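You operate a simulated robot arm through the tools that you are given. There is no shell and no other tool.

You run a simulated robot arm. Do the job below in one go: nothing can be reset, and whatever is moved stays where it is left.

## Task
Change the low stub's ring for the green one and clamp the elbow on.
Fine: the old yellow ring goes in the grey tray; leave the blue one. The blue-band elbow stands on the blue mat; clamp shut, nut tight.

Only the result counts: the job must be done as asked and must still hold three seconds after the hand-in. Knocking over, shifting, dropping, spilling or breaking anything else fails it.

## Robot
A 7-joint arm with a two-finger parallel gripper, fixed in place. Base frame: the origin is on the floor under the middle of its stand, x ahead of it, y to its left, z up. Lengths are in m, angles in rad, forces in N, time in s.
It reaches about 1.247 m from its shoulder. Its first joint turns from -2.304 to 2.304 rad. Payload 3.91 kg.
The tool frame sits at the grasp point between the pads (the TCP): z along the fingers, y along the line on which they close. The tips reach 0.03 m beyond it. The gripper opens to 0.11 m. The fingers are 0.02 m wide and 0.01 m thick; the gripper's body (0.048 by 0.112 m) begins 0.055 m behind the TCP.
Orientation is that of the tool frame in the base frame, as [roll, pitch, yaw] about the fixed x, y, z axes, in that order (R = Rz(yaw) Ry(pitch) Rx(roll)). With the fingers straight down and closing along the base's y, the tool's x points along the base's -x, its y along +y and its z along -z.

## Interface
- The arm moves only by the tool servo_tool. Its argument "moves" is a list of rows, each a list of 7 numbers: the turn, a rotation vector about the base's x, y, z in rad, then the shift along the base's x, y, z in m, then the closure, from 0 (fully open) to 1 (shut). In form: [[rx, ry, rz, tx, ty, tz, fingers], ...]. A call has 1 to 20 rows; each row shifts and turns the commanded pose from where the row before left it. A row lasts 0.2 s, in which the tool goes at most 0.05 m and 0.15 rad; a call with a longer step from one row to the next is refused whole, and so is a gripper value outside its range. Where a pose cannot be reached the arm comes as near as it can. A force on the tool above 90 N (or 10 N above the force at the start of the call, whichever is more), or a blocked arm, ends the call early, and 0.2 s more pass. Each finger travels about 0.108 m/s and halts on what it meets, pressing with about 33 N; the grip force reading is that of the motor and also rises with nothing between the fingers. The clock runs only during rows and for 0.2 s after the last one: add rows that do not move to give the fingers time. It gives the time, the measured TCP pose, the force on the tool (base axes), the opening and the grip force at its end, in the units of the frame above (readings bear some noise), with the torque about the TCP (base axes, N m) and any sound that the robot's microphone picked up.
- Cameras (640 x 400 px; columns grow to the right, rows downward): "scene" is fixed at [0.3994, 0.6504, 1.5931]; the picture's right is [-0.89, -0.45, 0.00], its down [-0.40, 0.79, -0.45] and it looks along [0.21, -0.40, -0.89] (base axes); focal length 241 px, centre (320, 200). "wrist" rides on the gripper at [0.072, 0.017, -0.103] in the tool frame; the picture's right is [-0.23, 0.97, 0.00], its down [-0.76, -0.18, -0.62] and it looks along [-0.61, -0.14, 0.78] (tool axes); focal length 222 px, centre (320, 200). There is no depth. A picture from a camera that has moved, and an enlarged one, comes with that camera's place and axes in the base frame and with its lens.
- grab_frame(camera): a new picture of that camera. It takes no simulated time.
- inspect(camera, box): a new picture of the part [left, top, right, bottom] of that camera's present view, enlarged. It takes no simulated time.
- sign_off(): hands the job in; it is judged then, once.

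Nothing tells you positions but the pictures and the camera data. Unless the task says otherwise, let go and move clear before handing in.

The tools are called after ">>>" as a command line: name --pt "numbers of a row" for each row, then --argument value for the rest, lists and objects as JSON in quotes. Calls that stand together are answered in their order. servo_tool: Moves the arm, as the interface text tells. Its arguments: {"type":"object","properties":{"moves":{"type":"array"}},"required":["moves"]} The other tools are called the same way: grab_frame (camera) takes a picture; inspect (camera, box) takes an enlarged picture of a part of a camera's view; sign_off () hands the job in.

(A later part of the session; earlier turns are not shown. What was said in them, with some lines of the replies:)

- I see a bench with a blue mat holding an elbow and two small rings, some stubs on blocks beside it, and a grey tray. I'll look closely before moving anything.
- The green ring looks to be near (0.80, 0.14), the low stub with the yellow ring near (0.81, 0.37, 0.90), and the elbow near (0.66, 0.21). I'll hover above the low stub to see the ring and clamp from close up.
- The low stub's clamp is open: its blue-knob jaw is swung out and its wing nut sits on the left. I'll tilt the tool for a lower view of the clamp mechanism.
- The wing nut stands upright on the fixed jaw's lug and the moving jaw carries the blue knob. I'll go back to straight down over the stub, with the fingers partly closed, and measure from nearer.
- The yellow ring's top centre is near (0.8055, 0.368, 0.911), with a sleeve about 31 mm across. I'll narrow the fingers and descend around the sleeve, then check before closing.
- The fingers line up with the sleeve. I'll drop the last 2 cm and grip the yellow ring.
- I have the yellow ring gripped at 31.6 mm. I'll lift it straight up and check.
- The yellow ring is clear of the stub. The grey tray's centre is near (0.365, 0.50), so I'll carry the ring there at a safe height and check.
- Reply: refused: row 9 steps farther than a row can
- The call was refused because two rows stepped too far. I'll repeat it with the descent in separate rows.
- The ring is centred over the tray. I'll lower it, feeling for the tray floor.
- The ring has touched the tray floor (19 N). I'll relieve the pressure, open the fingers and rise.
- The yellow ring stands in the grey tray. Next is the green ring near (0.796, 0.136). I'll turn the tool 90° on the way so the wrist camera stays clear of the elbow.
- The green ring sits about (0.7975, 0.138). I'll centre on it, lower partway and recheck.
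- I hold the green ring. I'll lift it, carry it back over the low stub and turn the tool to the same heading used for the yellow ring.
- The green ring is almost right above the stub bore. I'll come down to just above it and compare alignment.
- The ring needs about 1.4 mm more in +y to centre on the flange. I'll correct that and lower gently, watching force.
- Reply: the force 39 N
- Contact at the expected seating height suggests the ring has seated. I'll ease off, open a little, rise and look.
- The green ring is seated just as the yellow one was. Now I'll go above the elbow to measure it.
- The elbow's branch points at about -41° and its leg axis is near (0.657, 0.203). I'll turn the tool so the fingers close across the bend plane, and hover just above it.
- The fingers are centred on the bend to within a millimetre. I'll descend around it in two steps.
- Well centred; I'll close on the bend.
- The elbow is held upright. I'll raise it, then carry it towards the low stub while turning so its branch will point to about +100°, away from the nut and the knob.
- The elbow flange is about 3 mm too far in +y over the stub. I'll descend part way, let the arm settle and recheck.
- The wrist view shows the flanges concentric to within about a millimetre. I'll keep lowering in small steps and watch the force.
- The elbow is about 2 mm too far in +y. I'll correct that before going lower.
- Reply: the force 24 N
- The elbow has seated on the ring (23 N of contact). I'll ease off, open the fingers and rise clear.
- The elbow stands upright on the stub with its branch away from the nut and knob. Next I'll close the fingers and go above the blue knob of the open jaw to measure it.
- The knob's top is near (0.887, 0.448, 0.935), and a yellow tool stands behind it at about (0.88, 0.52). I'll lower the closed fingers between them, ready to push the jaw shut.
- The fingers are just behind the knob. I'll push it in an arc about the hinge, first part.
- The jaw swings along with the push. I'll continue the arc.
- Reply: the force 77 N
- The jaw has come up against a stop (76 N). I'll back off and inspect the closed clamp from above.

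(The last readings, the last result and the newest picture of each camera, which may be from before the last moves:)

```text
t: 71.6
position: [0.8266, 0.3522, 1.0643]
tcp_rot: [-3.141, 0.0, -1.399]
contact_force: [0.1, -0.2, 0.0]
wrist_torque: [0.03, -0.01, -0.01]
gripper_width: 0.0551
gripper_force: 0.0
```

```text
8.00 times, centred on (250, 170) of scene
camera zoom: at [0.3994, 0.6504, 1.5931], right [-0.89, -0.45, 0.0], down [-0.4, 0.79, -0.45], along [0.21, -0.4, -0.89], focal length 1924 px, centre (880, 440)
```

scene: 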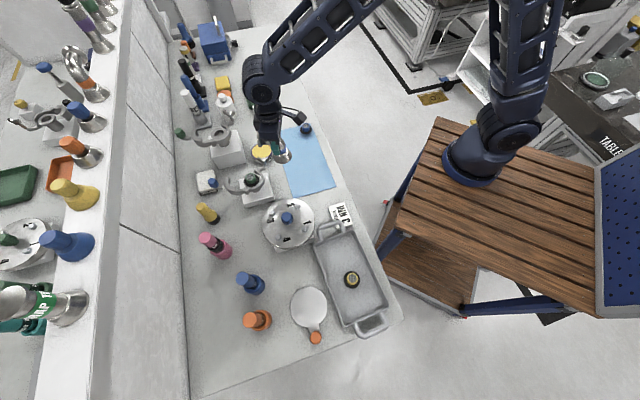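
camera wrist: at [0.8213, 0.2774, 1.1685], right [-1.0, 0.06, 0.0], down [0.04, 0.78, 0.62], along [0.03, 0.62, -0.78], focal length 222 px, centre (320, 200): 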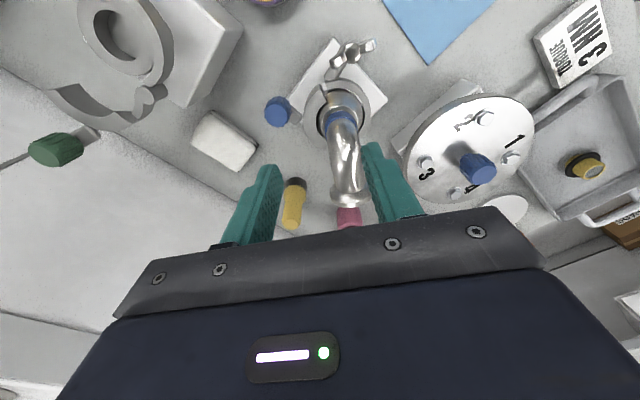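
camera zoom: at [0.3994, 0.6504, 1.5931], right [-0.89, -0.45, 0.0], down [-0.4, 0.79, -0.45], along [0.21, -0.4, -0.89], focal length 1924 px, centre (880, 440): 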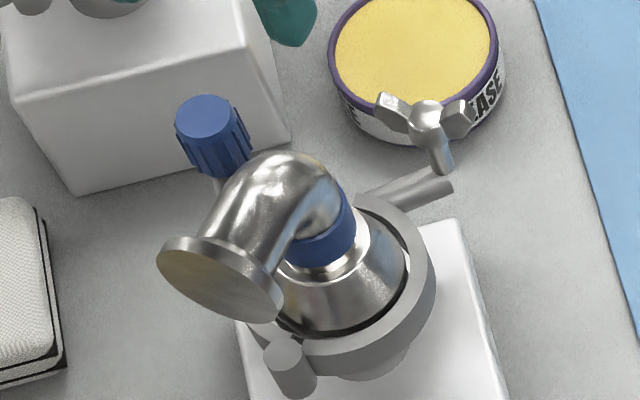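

The jaw stays shut with a small gap at the tips beside the nut's lug. I'll look closely at the wing nut from both cameras before turning it.

>>> inspect --camera "scene" --box '[255, 145, 285, 170]'

>>> inspect --camera "wrist" --box '[310, 20, 390, 90]'

```text
16.00 times, centred on (270, 158) of scene
camera zoom: at [0.3994, 0.6504, 1.5931], right [-0.89, -0.45, 0.0], down [-0.4, 0.79, -0.45], along [0.21, -0.4, -0.89], focal length 3849 px, centre (1120, 880)
```

zoom: 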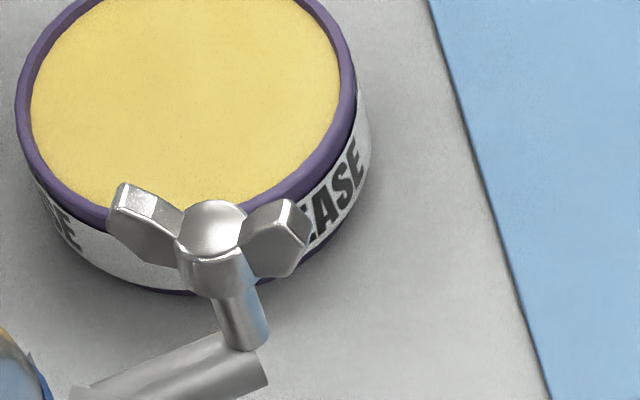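

```text
5.71 times, centred on (350, 55) of wrist
camera zoom: at [0.8213, 0.2774, 1.1685], right [-1.0, 0.06, 0.0], down [0.04, 0.78, 0.62], along [0.03, 0.62, -0.78], focal length 1269 px, centre (149, 1029)
```

zoom: 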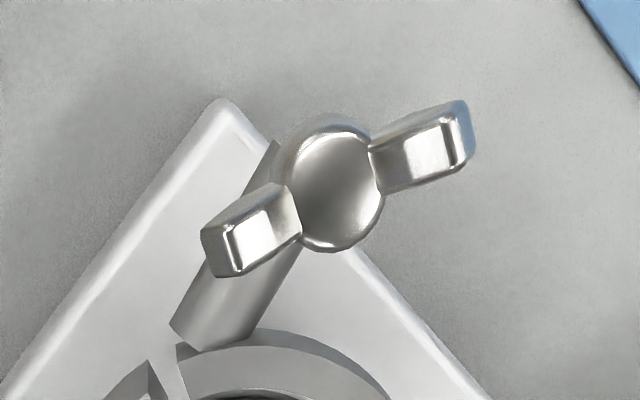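

The nut hub is at about (0.7945, 0.301) with its wings along roughly 17°. I'll turn the tool so the fingers straddle the wings, and move above the nut.

>>> servo_tool --pt "0 0 0 -0.008 -0.0128 0 0.6" --pt "0 0 -0.1449 -0.008 -0.0128 0 0.6" --pt "0 0 -0.1449 -0.008 -0.0128 0 0.65" --pt "0 0 -0.1449 -0.008 -0.0128 0 0.65" --pt "0 0 -0.1449 0 0 0 0.68" --pt "0 0 -0.1449 0 0 0 0.68" --pt "0 0 -0.1449 0 0 0 0.68" --pt "0 0 -0.1449 0 0 0 0.68" --pt "0 0 -0.1449 0 0 0 0.68" --pt "0 0 -0.1449 0 0 0 0.68" --pt "0 0 -0.1449 0 0 0 0.68" --pt "0 0 0 0 0 -0.03 0.68" --pt "0 0 0 0 0 -0.03 0.68" --pt "0 0 0 0 0 0 0.68" --pt "0 0 0 0 0 0 0.68"

>>> grab_frame --camera "wrist"

>>> inspect --camera "wrist" --box '[240, 40, 400, 180]'

>>> inspect --camera "scene" --box '[220, 130, 300, 195]'

```text
t: 74.8
position: [0.7941, 0.2998, 1.0017]
tcp_rot: [3.14, -0.001, -2.846]
contact_force: [-0.3, -0.6, -0.1]
wrist_torque: [0.0, 0.04, -0.01]
gripper_width: 0.0352
gripper_force: 0.0
```

```text
taken
camera wrist: at [0.7196, 0.2954, 1.1057], right [-0.07, 1.0, 0.0], down [0.78, 0.05, 0.62], along [0.62, 0.04, -0.78], focal length 222 px, centre (320, 200)
```

wrist: 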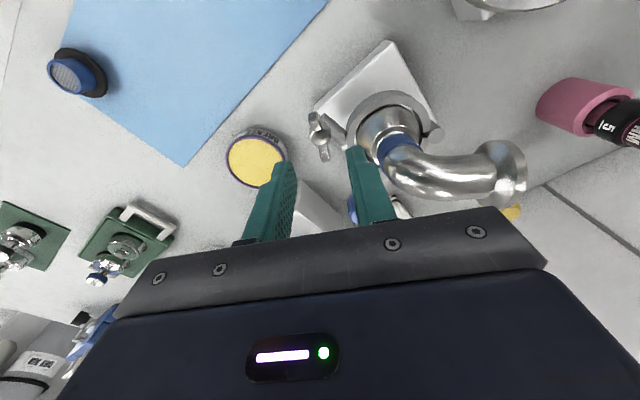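

```text
2.86 times, centred on (320, 110) of wrist
camera zoom: at [0.7196, 0.2954, 1.1057], right [-0.07, 1.0, 0.0], down [0.78, 0.05, 0.62], along [0.62, 0.04, -0.78], focal length 635 px, centre (320, 457)
```

zoom: 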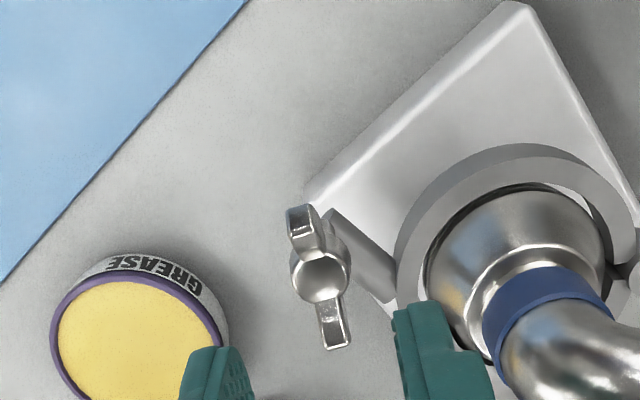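

```text
6.15 times, centred on (260, 162) of scene
camera zoom: at [0.3994, 0.6504, 1.5931], right [-0.89, -0.45, 0.0], down [-0.4, 0.79, -0.45], along [0.21, -0.4, -0.89], focal length 1480 px, centre (689, 431)
```

zoom: 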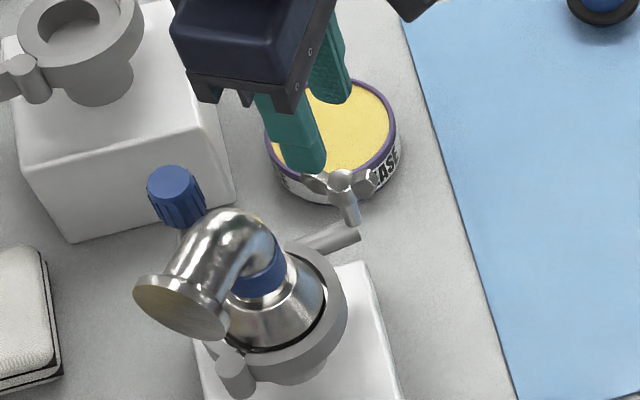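

The nut is centred between the fingers. I'll align the last few degrees and lower around the wings.

>>> servo_tool --pt "0 0 0.045 0 0 -0.02 0.74" --pt "0 0 0 0 0 -0.02 0.76" --pt "0 0 0 0 0 -0.013 0.76" --pt "0 0 0 0 0 0 0.76" --pt "0 0 0 0 0 0 0.76"

>>> inspect --camera "wrist" --box '[240, 60, 400, 200]'

>>> inspect --camera "scene" --box '[240, 140, 290, 180]'

```text
t: 76.0
position: [0.7946, 0.3011, 0.9496]
tcp_rot: [3.141, 0.001, -2.801]
contact_force: [0.8, -0.6, 0.4]
wrist_torque: [0.01, -0.02, -0.02]
gripper_width: 0.0265
gripper_force: 0.0
```

```text
2.86 times, centred on (320, 130) of wrist
camera zoom: at [0.7203, 0.2929, 1.0544], right [-0.11, 0.99, 0.0], down [0.78, 0.09, 0.62], along [0.62, 0.07, -0.78], focal length 635 px, centre (320, 400)
```

zoom: 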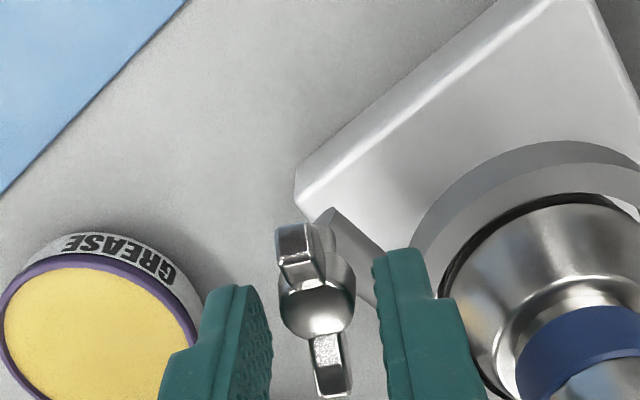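

```text
10.00 times, centred on (265, 160) of scene
camera zoom: at [0.3994, 0.6504, 1.5931], right [-0.89, -0.45, 0.0], down [-0.4, 0.79, -0.45], along [0.21, -0.4, -0.89], focal length 2406 px, centre (870, 600)
```

zoom: 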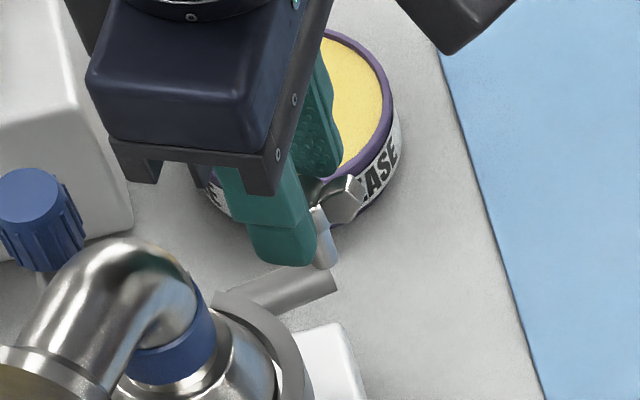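

>>> servo_tool --pt "0 0 0 -0.0014 -0.0005 -0.009 0.76" --pt "0 0 0 0 0 0 0.76" --pt "0 0 0 0 0 0 0.85" --pt "0 0 0 0 0 0 0.95" --pt "0 0 0 0 0 0 1.0" --pt "0 0 0 0 0 0 1.0"

>>> inspect --camera "wrist" --box '[240, 60, 400, 200]'

>>> inspect --camera "scene" --box '[240, 140, 290, 180]'

```text
t: 77.4
position: [0.7925, 0.2977, 0.941]
tcp_rot: [3.141, 0.0, -2.801]
contact_force: [-1.1, -4.8, -1.4]
wrist_torque: [0.09, -0.33, 0.02]
gripper_width: 0.0089
gripper_force: 44.9
```

```text
2.86 times, centred on (320, 130) of wrist
camera zoom: at [0.7183, 0.2918, 1.0456], right [-0.11, 0.99, 0.0], down [0.78, 0.09, 0.62], along [0.62, 0.07, -0.78], focal length 635 px, centre (320, 400)
```

zoom: 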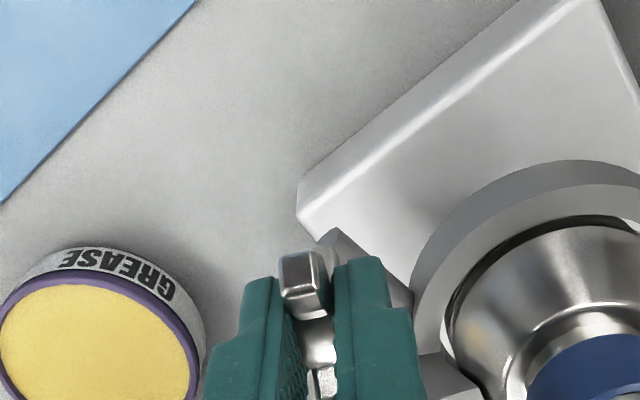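

```text
10.00 times, centred on (265, 160) of scene
camera zoom: at [0.3994, 0.6504, 1.5931], right [-0.89, -0.45, 0.0], down [-0.4, 0.79, -0.45], along [0.21, -0.4, -0.89], focal length 2406 px, centre (870, 600)
```

zoom: 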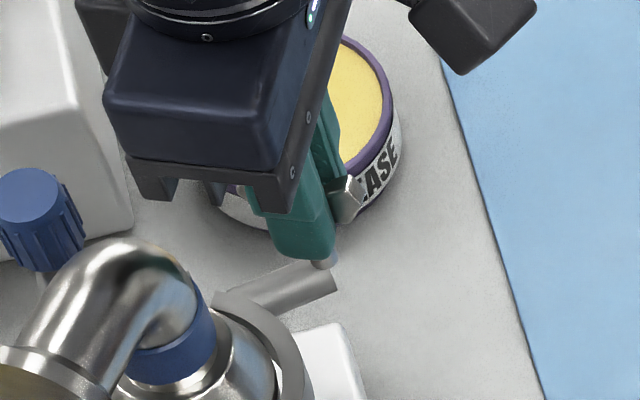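

I have the wings gripped. I'll start turning clockwise and watch the torque.

>>> servo_tool --pt "0 0 -0.1 0 0 0 1.0" --pt "0 0 -0.1 0 0 0 1.0" --pt "0 0 -0.1 0 0 0 1.0" --pt "0 0 0 0 0 0 1.0"

>>> inspect --camera "wrist" --box '[240, 60, 400, 200]'

>>> inspect --camera "scene" --box '[240, 140, 290, 180]'

```text
t: 78.4
position: [0.7924, 0.2987, 0.9413]
tcp_rot: [3.141, -0.001, -3.101]
contact_force: [9.4, 3.6, -1.8]
wrist_torque: [-0.07, -0.44, -0.02]
gripper_width: 0.0088
gripper_force: 44.9
```

```text
2.86 times, centred on (320, 130) of wrist
camera zoom: at [0.719, 0.3143, 1.0455], right [0.19, 0.98, 0.0], down [0.77, -0.15, 0.62], along [0.61, -0.12, -0.78], focal length 635 px, centre (320, 400)
```

zoom: 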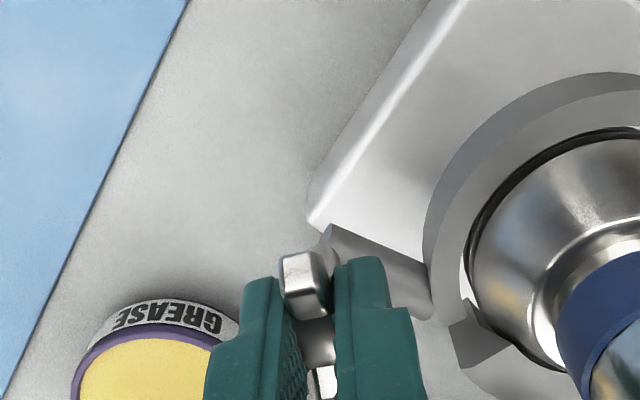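

```text
10.00 times, centred on (265, 160) of scene
camera zoom: at [0.3994, 0.6504, 1.5931], right [-0.89, -0.45, 0.0], down [-0.4, 0.79, -0.45], along [0.21, -0.4, -0.89], focal length 2406 px, centre (870, 600)
```

zoom: 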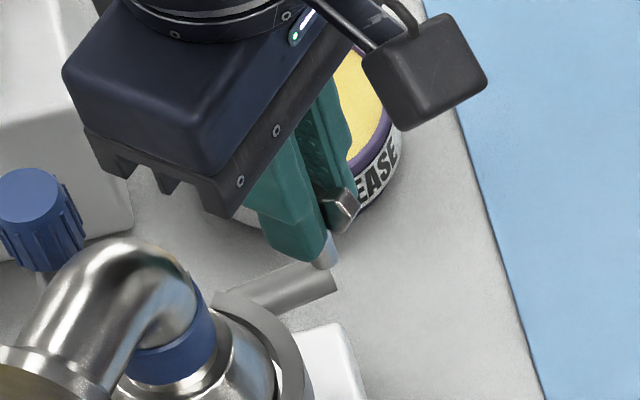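

The nut turns freely with the gripper. I'll continue clockwise.

>>> servo_tool --pt "0 0 -0.1 0.0004 0.0002 0 1.0" --pt "0 0 -0.1 0 0 0 1.0" --pt "0 0 -0.1 0 0 0 1.0" --pt "0 0 -0.1 0 0 0 1.0" --pt "0 0 0 0 0 0 1.0"

>>> inspect --camera "wrist" --box '[240, 60, 400, 200]'

>>> inspect --camera "scene" --box '[220, 135, 300, 195]'

```text
t: 79.6
position: [0.7925, 0.3001, 0.9425]
tcp_rot: [3.14, 0.001, 2.782]
contact_force: [5.2, 4.2, 5.3]
wrist_torque: [0.23, 0.88, -0.01]
gripper_width: 0.0089
gripper_force: 45.2
```

```text
2.86 times, centred on (320, 130) of wrist
camera zoom: at [0.7303, 0.3422, 1.0456], right [0.56, 0.83, 0.0], down [0.65, -0.43, 0.62], along [0.52, -0.35, -0.78], focal length 635 px, centre (320, 400)
```

zoom: 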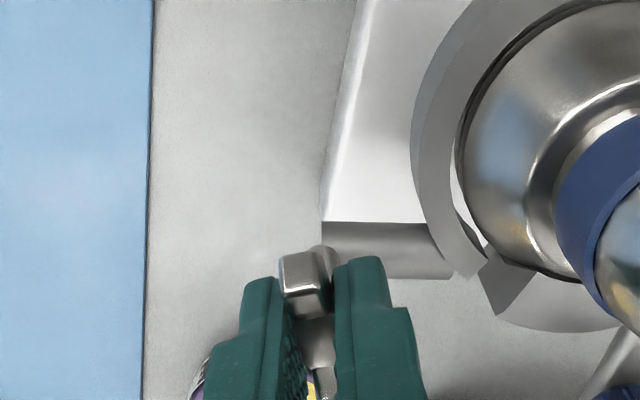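

```text
6.67 times, centred on (260, 165) of scene
camera zoom: at [0.3994, 0.6504, 1.5931], right [-0.89, -0.45, 0.0], down [-0.4, 0.79, -0.45], along [0.21, -0.4, -0.89], focal length 1604 px, centre (720, 433)
```

zoom: 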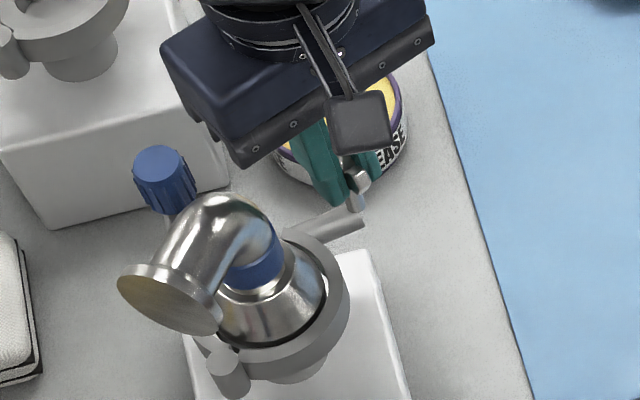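

>>> servo_tool --pt "0 0 -0.1 0.0003 0.0003 0 1.0" --pt "0 0 -0.1 0 0 0 1.0" --pt "0 0 -0.1 0 0 0 1.0" --pt "0 0 -0.1 0 0 0 1.0" --pt "0 0 0 0 0 0 1.0"

>>> inspect --camera "wrist" --box '[240, 60, 400, 200]'

>>> inspect --camera "scene" --box '[220, 135, 300, 195]'

```text
t: 80.8
position: [0.7925, 0.3008, 0.9412]
tcp_rot: [3.14, 0.0, 2.38]
contact_force: [15.0, 15.0, 5.6]
wrist_torque: [-0.19, -0.23, -0.02]
gripper_width: 0.0087
gripper_force: 44.9
```

```text
2.86 times, centred on (320, 130) of wrist
camera zoom: at [0.7515, 0.3634, 1.0456], right [0.84, 0.55, 0.0], down [0.43, -0.65, 0.62], along [0.34, -0.52, -0.78], focal length 635 px, centre (320, 400)
```

zoom: 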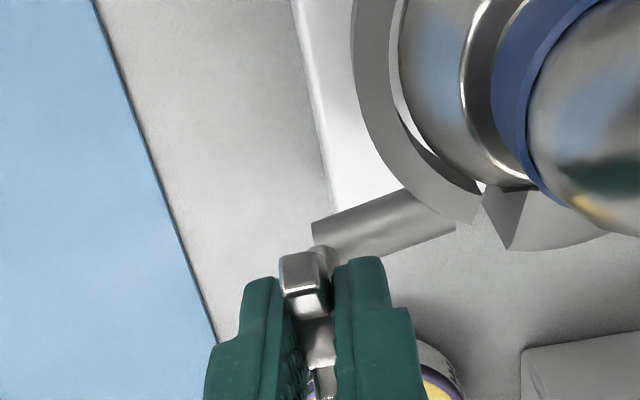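

```text
6.67 times, centred on (260, 165) of scene
camera zoom: at [0.3994, 0.6504, 1.5931], right [-0.89, -0.45, 0.0], down [-0.4, 0.79, -0.45], along [0.21, -0.4, -0.89], focal length 1604 px, centre (720, 433)
```

zoom: 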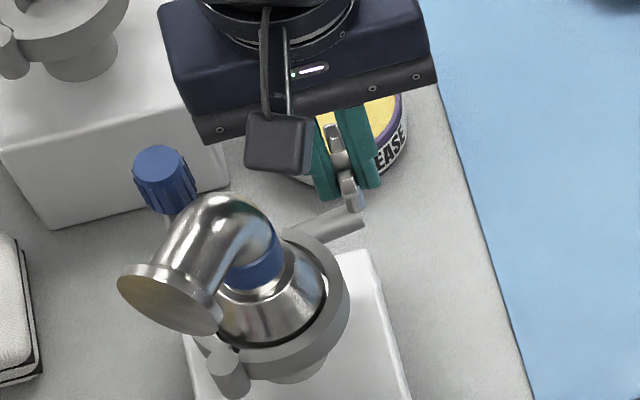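

>>> servo_tool --pt "0 0 -0.1 0.0007 0.0007 0 1.0" --pt "0 0 -0.1 0 0 0 1.0" --pt "0 0 -0.1 0 0 0 1.0" --pt "0 0 -0.1 0 0 0 1.0" --pt "0 0 -0.1 0 0 0 1.0" --pt "0 0 0 0 0 0 1.0"

>>> inspect --camera "wrist" --box '[240, 60, 400, 200]'

>>> inspect --camera "scene" --box '[220, 135, 300, 195]'

```text
t: 82.2
position: [0.794, 0.2997, 0.9409]
tcp_rot: [-3.14, -0.001, 1.879]
contact_force: [-0.5, 2.8, -1.2]
wrist_torque: [-0.53, -0.79, 1.38]
gripper_width: 0.0202
gripper_force: 45.4
```

```text
2.86 times, centred on (320, 130) of wrist
camera zoom: at [0.7871, 0.3751, 1.045], right [1.0, 0.08, 0.0], down [0.06, -0.78, 0.62], along [0.05, -0.62, -0.78], focal length 635 px, centre (320, 400)
```

zoom: 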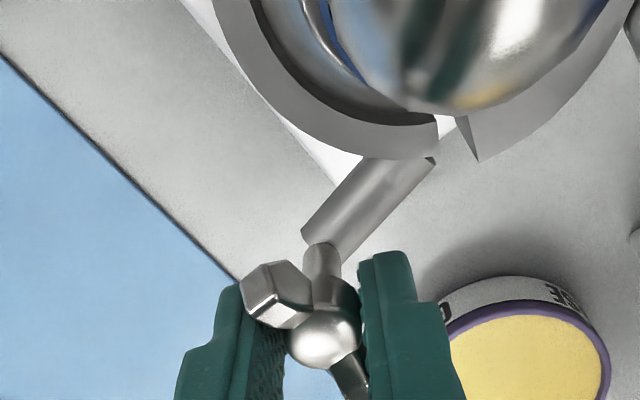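

```text
6.67 times, centred on (260, 165) of scene
camera zoom: at [0.3994, 0.6504, 1.5931], right [-0.89, -0.45, 0.0], down [-0.4, 0.79, -0.45], along [0.21, -0.4, -0.89], focal length 1604 px, centre (720, 433)
```

zoom: 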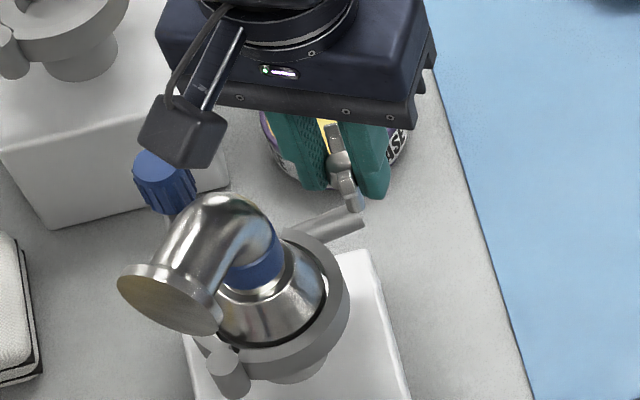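

The nut has come to a hard stop: torque rose to 1.4 Nm and the wings stopped following the fingers after about 65° of turn. I'll turn back a bit to realign on the wings and test the tightness again.

>>> servo_tool --pt "0 0 0.1 0 0 0 1.0" --pt "0 0 0.1 0 0 0 1.0" --pt "0 0 0.1 0 0 0 1.0" --pt "0 0 0.05 0 0 0 1.0" --pt "0 0 0 0 0 0 1.0"

>>> inspect --camera "wrist" --box '[240, 60, 400, 200]'

```text
t: 83.4
position: [0.7945, 0.3007, 0.9411]
tcp_rot: [-3.141, 0.001, 2.233]
contact_force: [-6.1, -6.2, -8.7]
wrist_torque: [-0.13, -0.23, 0.97]
gripper_width: 0.011
gripper_force: 45.2
```

```text
2.86 times, centred on (320, 130) of wrist
camera zoom: at [0.7619, 0.3685, 1.0451], right [0.91, 0.42, 0.0], down [0.33, -0.71, 0.62], along [0.26, -0.57, -0.78], focal length 635 px, centre (320, 400)
```

zoom: 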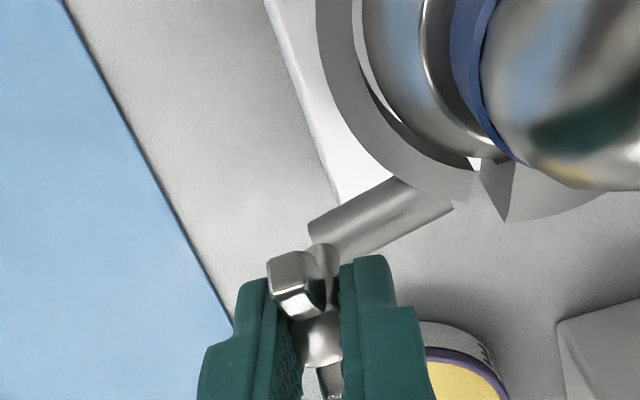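

The nut still holds firmly (about 1 Nm). I'll let go, rise, and inspect how well the clamp has closed.

>>> servo_tool --pt "0 0 0.04 0 0 0 1.0" --pt "0 0 0 0 0 0 0.9" --pt "0 0 0 0 0 0 0.8" --pt "0 0 0 0 0 0 0.75" --pt "0 0 0 0 0 0.03 0.75" --pt "0 0 0 0 0 0.04 0.7" --pt "0 0 0 0 0 0.05 0.6" --pt "0 0 0 0 0 0 0.5"

>>> grab_frame --camera "wrist"

>>> inspect --camera "wrist" --box '[270, 20, 430, 150]'

>>> inspect --camera "scene" --box '[220, 140, 290, 200]'

```text
t: 85.2
position: [0.7926, 0.3016, 1.0609]
tcp_rot: [3.14, 0.0, 2.273]
contact_force: [-0.1, 0.1, -0.1]
wrist_torque: [0.0, -0.02, 0.01]
gripper_width: 0.0551
gripper_force: 0.0
```

```text
taken
camera wrist: at [0.7583, 0.3678, 1.1655], right [0.89, 0.46, 0.0], down [0.36, -0.7, 0.62], along [0.28, -0.56, -0.78], focal length 222 px, centre (320, 200)
```

wrist: 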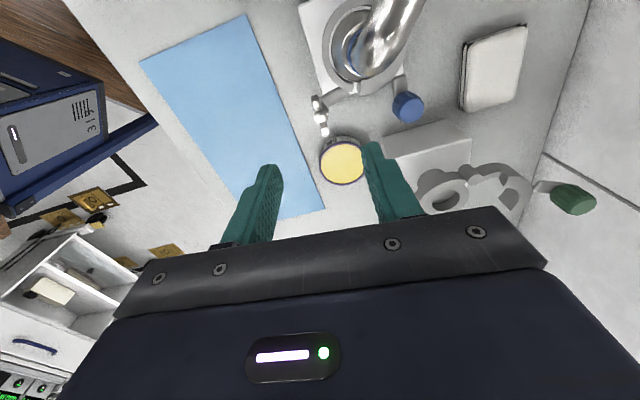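

```text
3.08 times, centred on (350, 85) of wrist
camera zoom: at [0.7583, 0.3678, 1.1655], right [0.89, 0.46, 0.0], down [0.36, -0.7, 0.62], along [0.28, -0.56, -0.78], focal length 684 px, centre (228, 554)
```

zoom: 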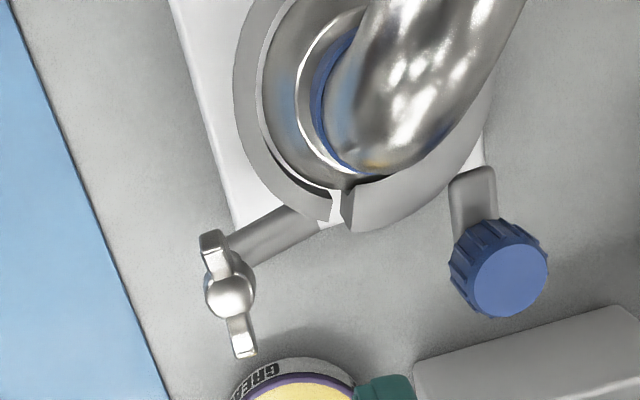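

```text
6.67 times, centred on (255, 170) of scene
camera zoom: at [0.3994, 0.6504, 1.5931], right [-0.89, -0.45, 0.0], down [-0.4, 0.79, -0.45], along [0.21, -0.4, -0.89], focal length 1604 px, centre (753, 400)
```

zoom: 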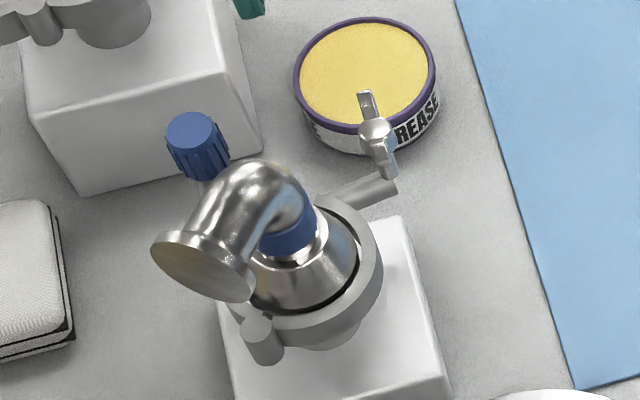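

>>> inspect --camera "wrist" --box '[300, 0, 420, 100]'

>>> inspect --camera "wrist" --box '[335, 50, 375, 80]'

```text
4.00 times, centred on (360, 50) of wrist
camera zoom: at [0.7583, 0.3678, 1.1655], right [0.89, 0.46, 0.0], down [0.36, -0.7, 0.62], along [0.28, -0.56, -0.78], focal length 888 px, centre (160, 800)
```

zoom: 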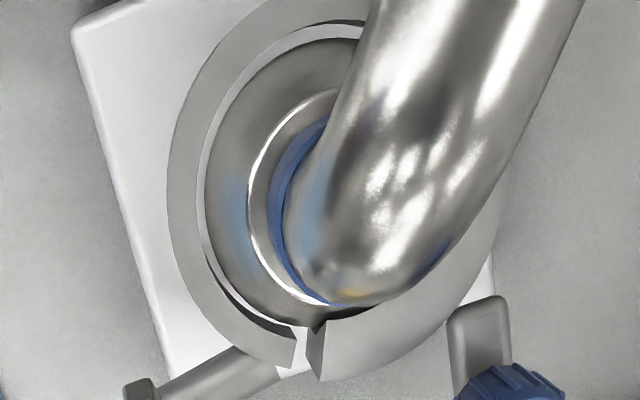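

```text
13.33 times, centred on (355, 65) of wrist
camera zoom: at [0.7583, 0.3678, 1.1655], right [0.89, 0.46, 0.0], down [0.36, -0.7, 0.62], along [0.28, -0.56, -0.78], focal length 2962 px, centre (-147, 2000)
```

zoom: 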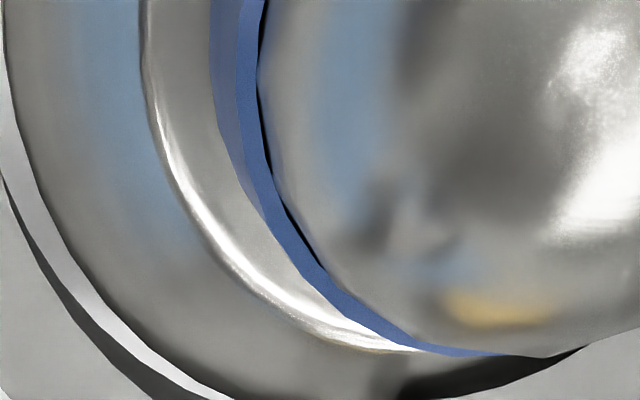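

The clamp looks concentric with a small tip gap and the nut has turned about 65°. To be sure the jaw is fully home, I'll push on the knob once more from the same side.

>>> servo_tool --pt "0 0 0 0.02 0.0163 0 0.8" --pt "0 0 0 0.02 0.0163 0 1.0" --pt "0 0 0 0.02 0.0163 0 1.0" --pt "0 0 0 0.02 0.0163 0 1.0" --pt "0 0 0 0.02 0.0163 0 1.0" --pt "0 0 0 0 0 -0.04 1.0" --pt "0 0 0 0 0 -0.02 1.0" --pt "0 0 0 0 0 0 1.0" --pt "0 0 0 0 0 0 1.0"

>>> grab_frame --camera "wrist"

>>> inspect --camera "wrist" --box '[230, 20, 410, 180]'

>>> inspect --camera "scene" --box '[200, 140, 290, 200]'

```text
t: 87.2
position: [0.8932, 0.3805, 0.9994]
tcp_rot: [3.141, 0.0, 2.273]
contact_force: [0.9, 0.0, -0.5]
wrist_torque: [-0.02, 0.01, -0.02]
gripper_width: 0.0
gripper_force: 32.7
```

```text
taken
camera wrist: at [0.8591, 0.4485, 1.1032], right [0.89, 0.45, 0.0], down [0.36, -0.7, 0.62], along [0.28, -0.56, -0.78], focal length 222 px, centre (320, 200)
```

wrist: 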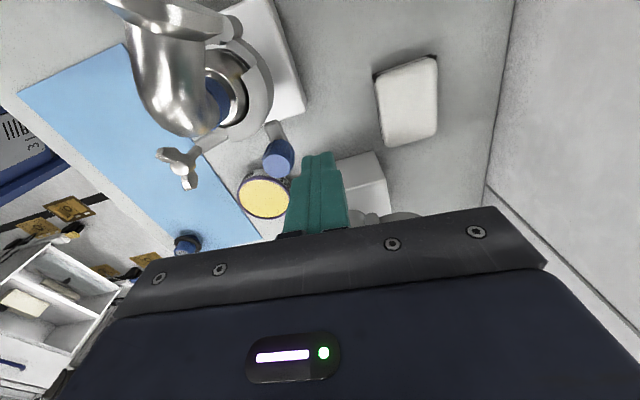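

```text
2.50 times, centred on (320, 100) of wrist
camera zoom: at [0.8591, 0.4485, 1.1032], right [0.89, 0.45, 0.0], down [0.36, -0.7, 0.62], along [0.28, -0.56, -0.78], focal length 555 px, centre (320, 450)
```

zoom: 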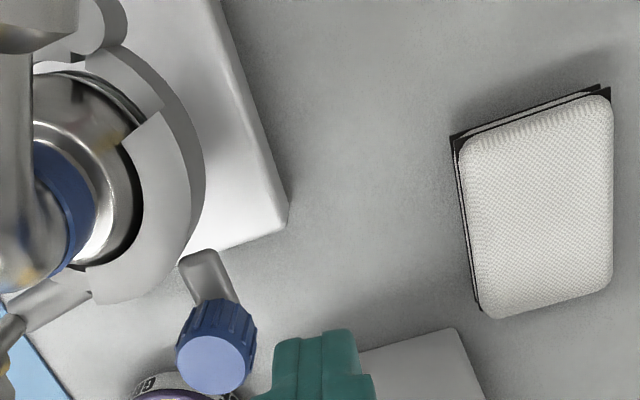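

```text
6.67 times, centred on (245, 170) of scene
camera zoom: at [0.3994, 0.6504, 1.5931], right [-0.89, -0.45, 0.0], down [-0.4, 0.79, -0.45], along [0.21, -0.4, -0.89], focal length 1604 px, centre (820, 400)
```

zoom: 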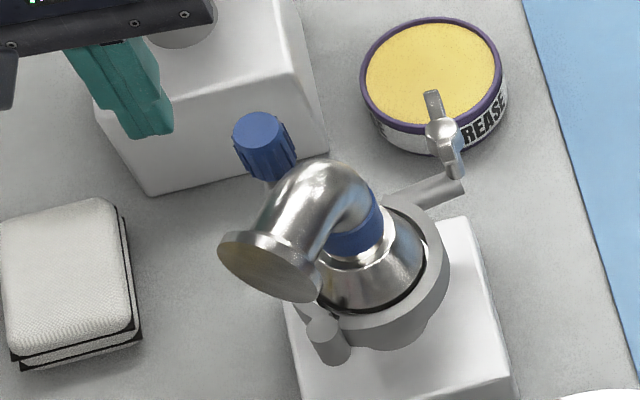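

>>> inspect --camera "wrist" --box '[190, 10, 290, 150]'

```text
2.86 times, centred on (240, 80) of wrist
camera zoom: at [0.8591, 0.4485, 1.1032], right [0.89, 0.45, 0.0], down [0.36, -0.7, 0.62], along [0.28, -0.56, -0.78], focal length 635 px, centre (549, 543)
```

zoom: 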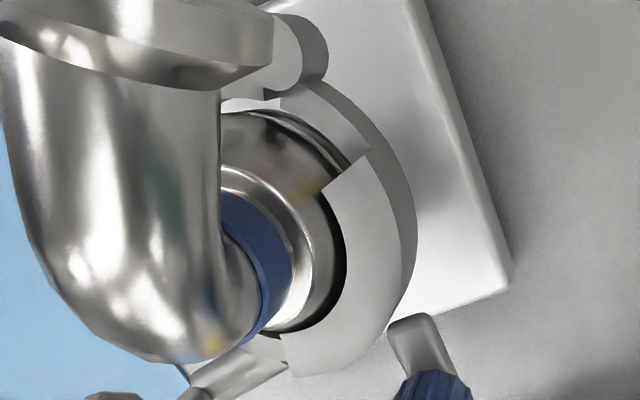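

>>> servo_tool --pt "0 0 0 0 0 -0.03 1.0" --pt "0 0 0 0 0 -0.026 1.0" --pt "0 0 0 -0.0035 -0.005 0 1.0" --pt "0 0 0 -0.0035 -0.005 0 1.0" --pt "0 0 0 0 0 0 1.0"

>>> inspect --camera "wrist" --box '[230, 40, 410, 200]'

```text
t: 88.4
position: [0.886, 0.3706, 0.9468]
tcp_rot: [-3.141, 0.001, 2.273]
contact_force: [-0.7, 0.1, 0.6]
wrist_torque: [-0.01, 0.02, -0.01]
gripper_width: 0.0
gripper_force: 33.1
```

```text
2.50 times, centred on (320, 120) of wrist
camera zoom: at [0.8515, 0.438, 1.0494], right [0.89, 0.45, 0.0], down [0.36, -0.7, 0.62], along [0.28, -0.55, -0.78], focal length 555 px, centre (320, 400)
```

zoom: 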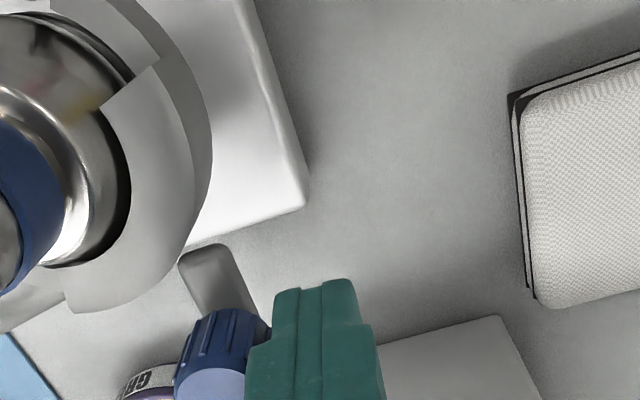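

>>> servo_tool --pt "0 0 0 -0.0015 -0.002 0 1.0" --pt "0 0 0 -0.0012 -0.0016 0 1.0" --pt "0 0 0 0 0 0 1.0"

>>> inspect --camera "wrist" --box '[230, 40, 410, 200]'

```text
t: 89.2
position: [0.884, 0.3668, 0.9462]
tcp_rot: [3.141, 0.0, 2.272]
contact_force: [-0.1, 0.9, -0.1]
wrist_torque: [0.02, 0.02, 0.03]
gripper_width: 0.0003
gripper_force: 32.9
```

```text
2.50 times, centred on (320, 120) of wrist
camera zoom: at [0.8489, 0.4352, 1.0494], right [0.89, 0.45, 0.0], down [0.36, -0.7, 0.62], along [0.28, -0.56, -0.78], focal length 555 px, centre (320, 400)
```

zoom: 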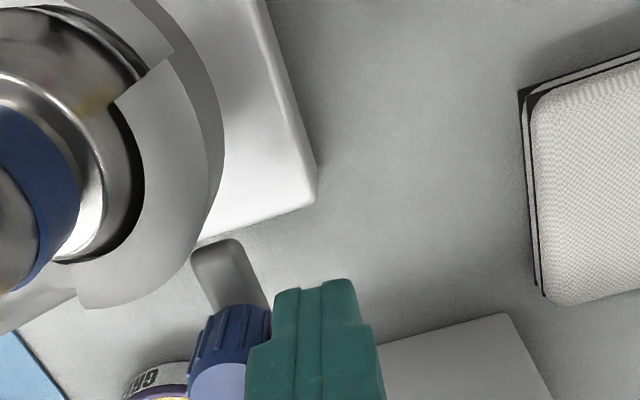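

>>> servo_tool --pt "0 0 0 -0.0012 -0.0016 0 1.0" --pt "0 0 0 -0.0012 -0.0016 0 1.0" --pt "0 0 0 0 0 0 1.0"

>>> inspect --camera "wrist" --box '[230, 40, 410, 200]'

```text
t: 90.0
position: [0.8813, 0.3658, 0.9439]
tcp_rot: [3.139, 0.0, 2.274]
contact_force: [13.9, 14.7, 0.5]
wrist_torque: [0.25, -0.26, 0.12]
gripper_width: 0.0
gripper_force: 32.4
```

```text
2.50 times, centred on (320, 120) of wrist
camera zoom: at [0.8469, 0.433, 1.0494], right [0.89, 0.46, 0.0], down [0.36, -0.7, 0.62], along [0.28, -0.55, -0.78], focal length 555 px, centre (320, 400)
```

zoom: 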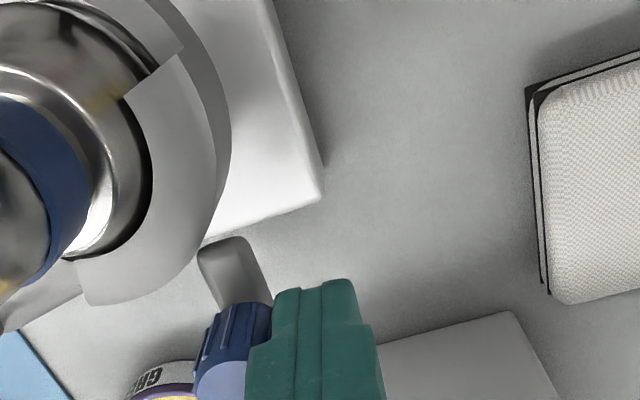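

>>> servo_tool --pt "0 0 0 -0.0012 -0.0016 0 1.0" --pt "0 0 0 0 0 0 1.0"

>>> inspect --camera "wrist" --box '[190, 10, 290, 150]'

```text
t: 90.6
position: [0.8819, 0.3656, 0.9454]
tcp_rot: [3.14, -0.001, 2.273]
contact_force: [39.2, 37.6, -5.8]
wrist_torque: [0.7, -0.67, 0.27]
gripper_width: 0.0002
gripper_force: 32.8
```

```text
2.86 times, centred on (240, 80) of wrist
camera zoom: at [0.8464, 0.4324, 1.0495], right [0.89, 0.46, 0.0], down [0.36, -0.7, 0.62], along [0.29, -0.55, -0.78], focal length 635 px, centre (549, 543)
```

zoom: 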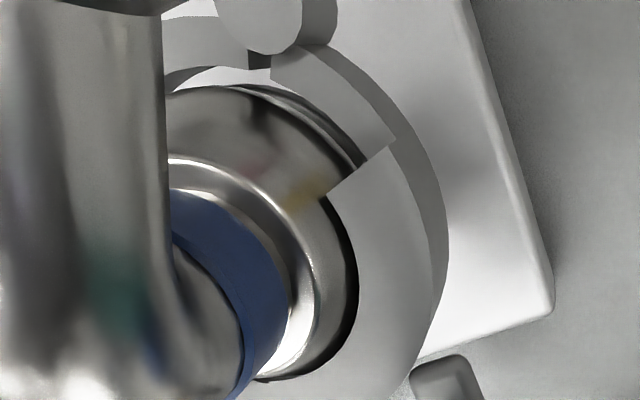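

The knob hits a hard stop again, so the jaw is fully home. I'll back away and go back over the nut to confirm it is tight.

>>> servo_tool --pt "0 0 0 0.004 0.0055 0 1.0" --pt "0 0 0 0.008 0.01 0 1.0" --pt "0 0 0 0 0 0.04 1.0" --pt "0 0 0 0 0 0.045 1.0" --pt "0 0 0 0 0 0.03 1.0" --pt "0 0 0 -0.025 -0.02 0 0.9" --pt "0 0 0 -0.025 -0.02 0 0.8" --pt "0 0 0 -0.025 -0.02 0 0.75" --pt "0 0 0 -0.0246 -0.0204 0 0.75" --pt "0 0 0 0 0 -0.03 0.75" --pt "0 0 0 0 0 -0.03 0.75" --pt "0 0 0 0 0 0 0.75" --pt "0 0 0 0 0 0 0.75"

>>> grab_frame --camera "wrist"

>>> inspect --camera "wrist" --box '[240, 50, 400, 190]'

```text
t: 93.4
position: [0.7911, 0.296, 0.9996]
tcp_rot: [3.141, -0.003, 2.273]
contact_force: [-0.3, 0.3, -0.8]
wrist_torque: [-0.01, -0.02, 0.03]
gripper_width: 0.0277
gripper_force: 0.0
```

```text
taken
camera wrist: at [0.7569, 0.3642, 1.1037], right [0.89, 0.45, 0.0], down [0.36, -0.7, 0.62], along [0.28, -0.55, -0.78], focal length 222 px, centre (320, 200)
```

wrist: 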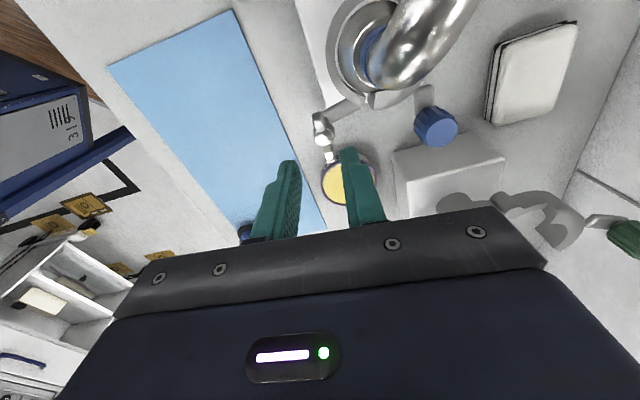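

```text
2.86 times, centred on (320, 120) of wrist
camera zoom: at [0.7569, 0.3642, 1.1037], right [0.89, 0.45, 0.0], down [0.36, -0.7, 0.62], along [0.28, -0.55, -0.78], focal length 635 px, centre (320, 429)
```

zoom: 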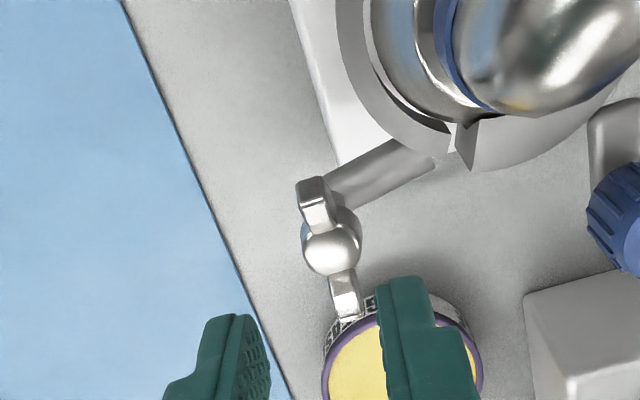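

>>> servo_tool --pt "0 0 0.06 0.0025 0.0028 -0.01 0.75" --pt "0 0 0 0 0 -0.02 0.75" --pt "0 0 0 0 0 -0.02 0.75" --pt "0 0 0 0 0 0 0.75" --pt "0 0 0 0 0 0 0.75"

>>> inspect --camera "wrist" --box '[240, 60, 400, 200]'

```text
t: 94.6
position: [0.794, 0.2997, 0.9514]
tcp_rot: [-3.141, 0.001, 2.33]
contact_force: [-1.0, -0.5, 0.0]
wrist_torque: [0.01, -0.01, 0.01]
gripper_width: 0.0278
gripper_force: 0.1
```

```text
2.86 times, centred on (320, 130) of wrist
camera zoom: at [0.7563, 0.3654, 1.0548], right [0.86, 0.51, 0.0], down [0.4, -0.67, 0.62], along [0.32, -0.54, -0.78], focal length 635 px, centre (320, 400)
```

zoom: 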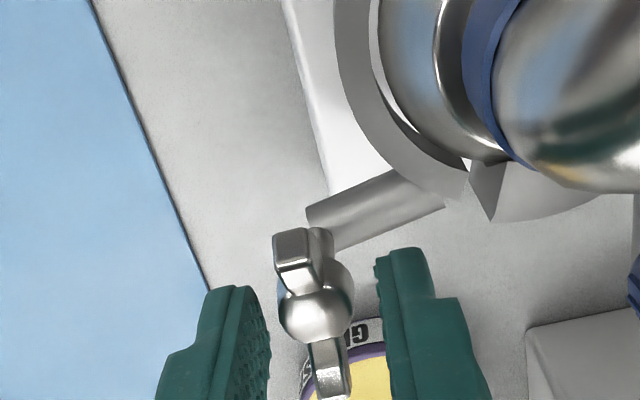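

>>> servo_tool --pt "0 0 0 -0.0005 -0.0005 -0.01 0.75" --pt "0 0 0 0 0 0 0.85" --pt "0 0 0 0 0 0 0.95" --pt "0 0 0 0 0 0 1.0" --pt "0 0 0 0 0 0 1.0" --pt "0 0 -0.08 0 0 0 1.0" --pt "0 0 0 0 0 0 1.0"

>>> inspect --camera "wrist" --box '[240, 60, 400, 200]'

```text
t: 96.2
position: [0.7943, 0.2999, 0.9403]
tcp_rot: [-3.14, -0.001, 2.251]
contact_force: [-18.9, -18.9, -7.2]
wrist_torque: [-1.0, -0.97, 0.98]
gripper_width: 0.0111
gripper_force: 45.2
```

```text
2.86 times, centred on (320, 130) of wrist
camera zoom: at [0.7612, 0.3674, 1.0447], right [0.9, 0.44, 0.0], down [0.34, -0.7, 0.62], along [0.27, -0.56, -0.78], focal length 635 px, centre (320, 400)
```

zoom: 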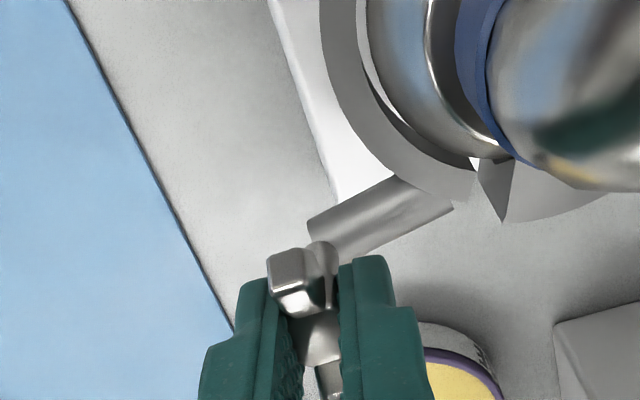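

The nut is firmly at its stop again (1 Nm at the same angle), so it is tight. I'll relieve the twist, open, rise and move clear.

>>> servo_tool --pt "0 0 0.05 0.0005 0.0005 0 1.0" --pt "0 0 0 0 0 0 0.9" --pt "0 0 0 0 0 0 0.8" --pt "0 0 0 0 0 0 0.72" --pt "0 0 0 0 0 0.03 0.72" --pt "0 0 0 0 0 0.04 0.7" --pt "0 0 0 0 0 0.05 0.6" --pt "0 0 0 0 0 0.05 0.5" --pt "0 0 0 -0.04 -0.02 0.02 0.3" --pt "0 0 0 -0.04 -0.02 0.02 0.1" --pt "0 0 0 -0.04 -0.02 0.02 0" --pt "0 0 0 -0.04 -0.02 0 0" --pt "0 0 0 0 0 0 0"

>>> grab_frame --camera "scene"

>>> inspect --camera "scene" --box '[210, 130, 350, 220]'

>>> inspect --camera "scene" --box '[180, 180, 400, 350]'

>>> inspect --camera "scene" --box '[220, 145, 290, 200]'

```text
t: 99.0
position: [0.634, 0.2199, 1.1699]
tcp_rot: [-3.14, -0.001, 2.301]
contact_force: [0.0, 0.0, -0.3]
wrist_torque: [0.01, 0.02, -0.01]
gripper_width: 0.11
gripper_force: 0.0
```

```text
taken
```

scene: 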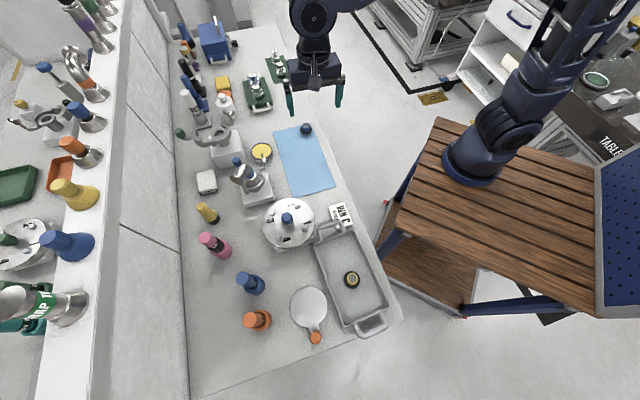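

```text
4.44 times, centred on (280, 175) of scene
camera zoom: at [0.3994, 0.6504, 1.5931], right [-0.89, -0.45, 0.0], down [-0.4, 0.79, -0.45], along [0.21, -0.4, -0.89], focal length 1069 px, centre (498, 311)
```

zoom: 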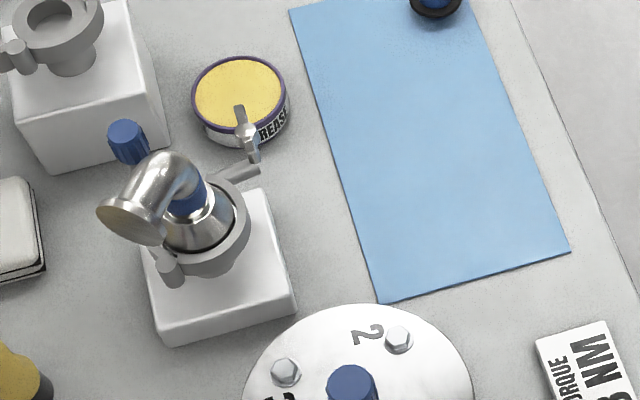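

```text
2.35 times, centred on (290, 265) of scene
camera zoom: at [0.3994, 0.6504, 1.5931], right [-0.89, -0.45, 0.0], down [-0.4, 0.79, -0.45], along [0.21, -0.4, -0.89], focal length 566 px, centre (391, 47)
```

zoom: 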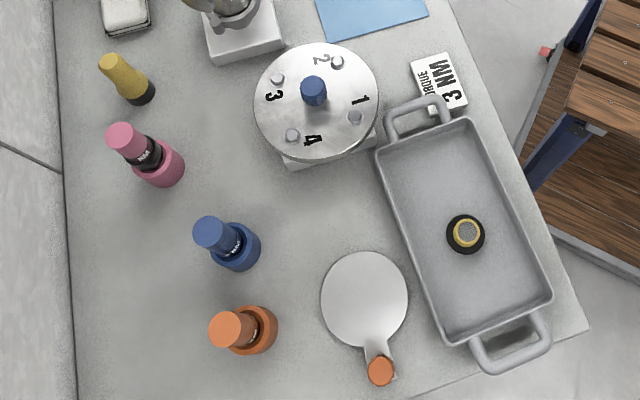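

```text
7.27 times, centred on (255, 172) of scene
camera zoom: at [0.3994, 0.6504, 1.5931], right [-0.89, -0.45, 0.0], down [-0.4, 0.79, -0.45], along [0.21, -0.4, -0.89], focal length 1750 px, centre (793, 400)
```

zoom: 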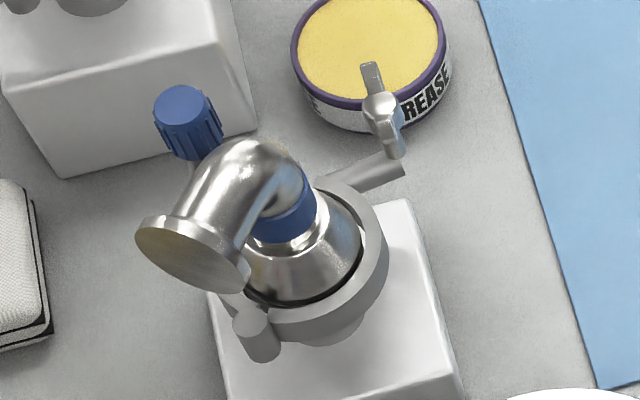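

The yellow ring is in the grey tray, and the blue ring hasn't moved from the mat. The green ring and elbow sit on the low stub, with the jaw home and the nut at its stop. The hand is open and clear, so I'm handing in.

>>> sign_off

```text
The job is handed in.
```

The low stub now has the green ring, and the blue-band elbow is clamped onto it. I've handed the job in; the hand-in didn't report a verdict.

- **Old ring:** the yellow ring is standing in the grey tray.
- **Blue ring:** it was left where it was on the blue mat.
- **Elbow:** it sits upright on the green ring. Its side branch points away from the clamp's nut and knob.
- **Clamp:** the jaw is shut. I pushed its knob a second time and it met a hard stop, with about 5 mm left between the jaw tips.
- **Nut:** it turned about 65° clockwise before stopping. It held at the same angle when I tested it again with about 1 Nm. I read that as tight, because there was no click or other signal to confirm it.

In the last pictures nothing else on the bench looked moved. The gripper was open and clear of the work at hand-in.
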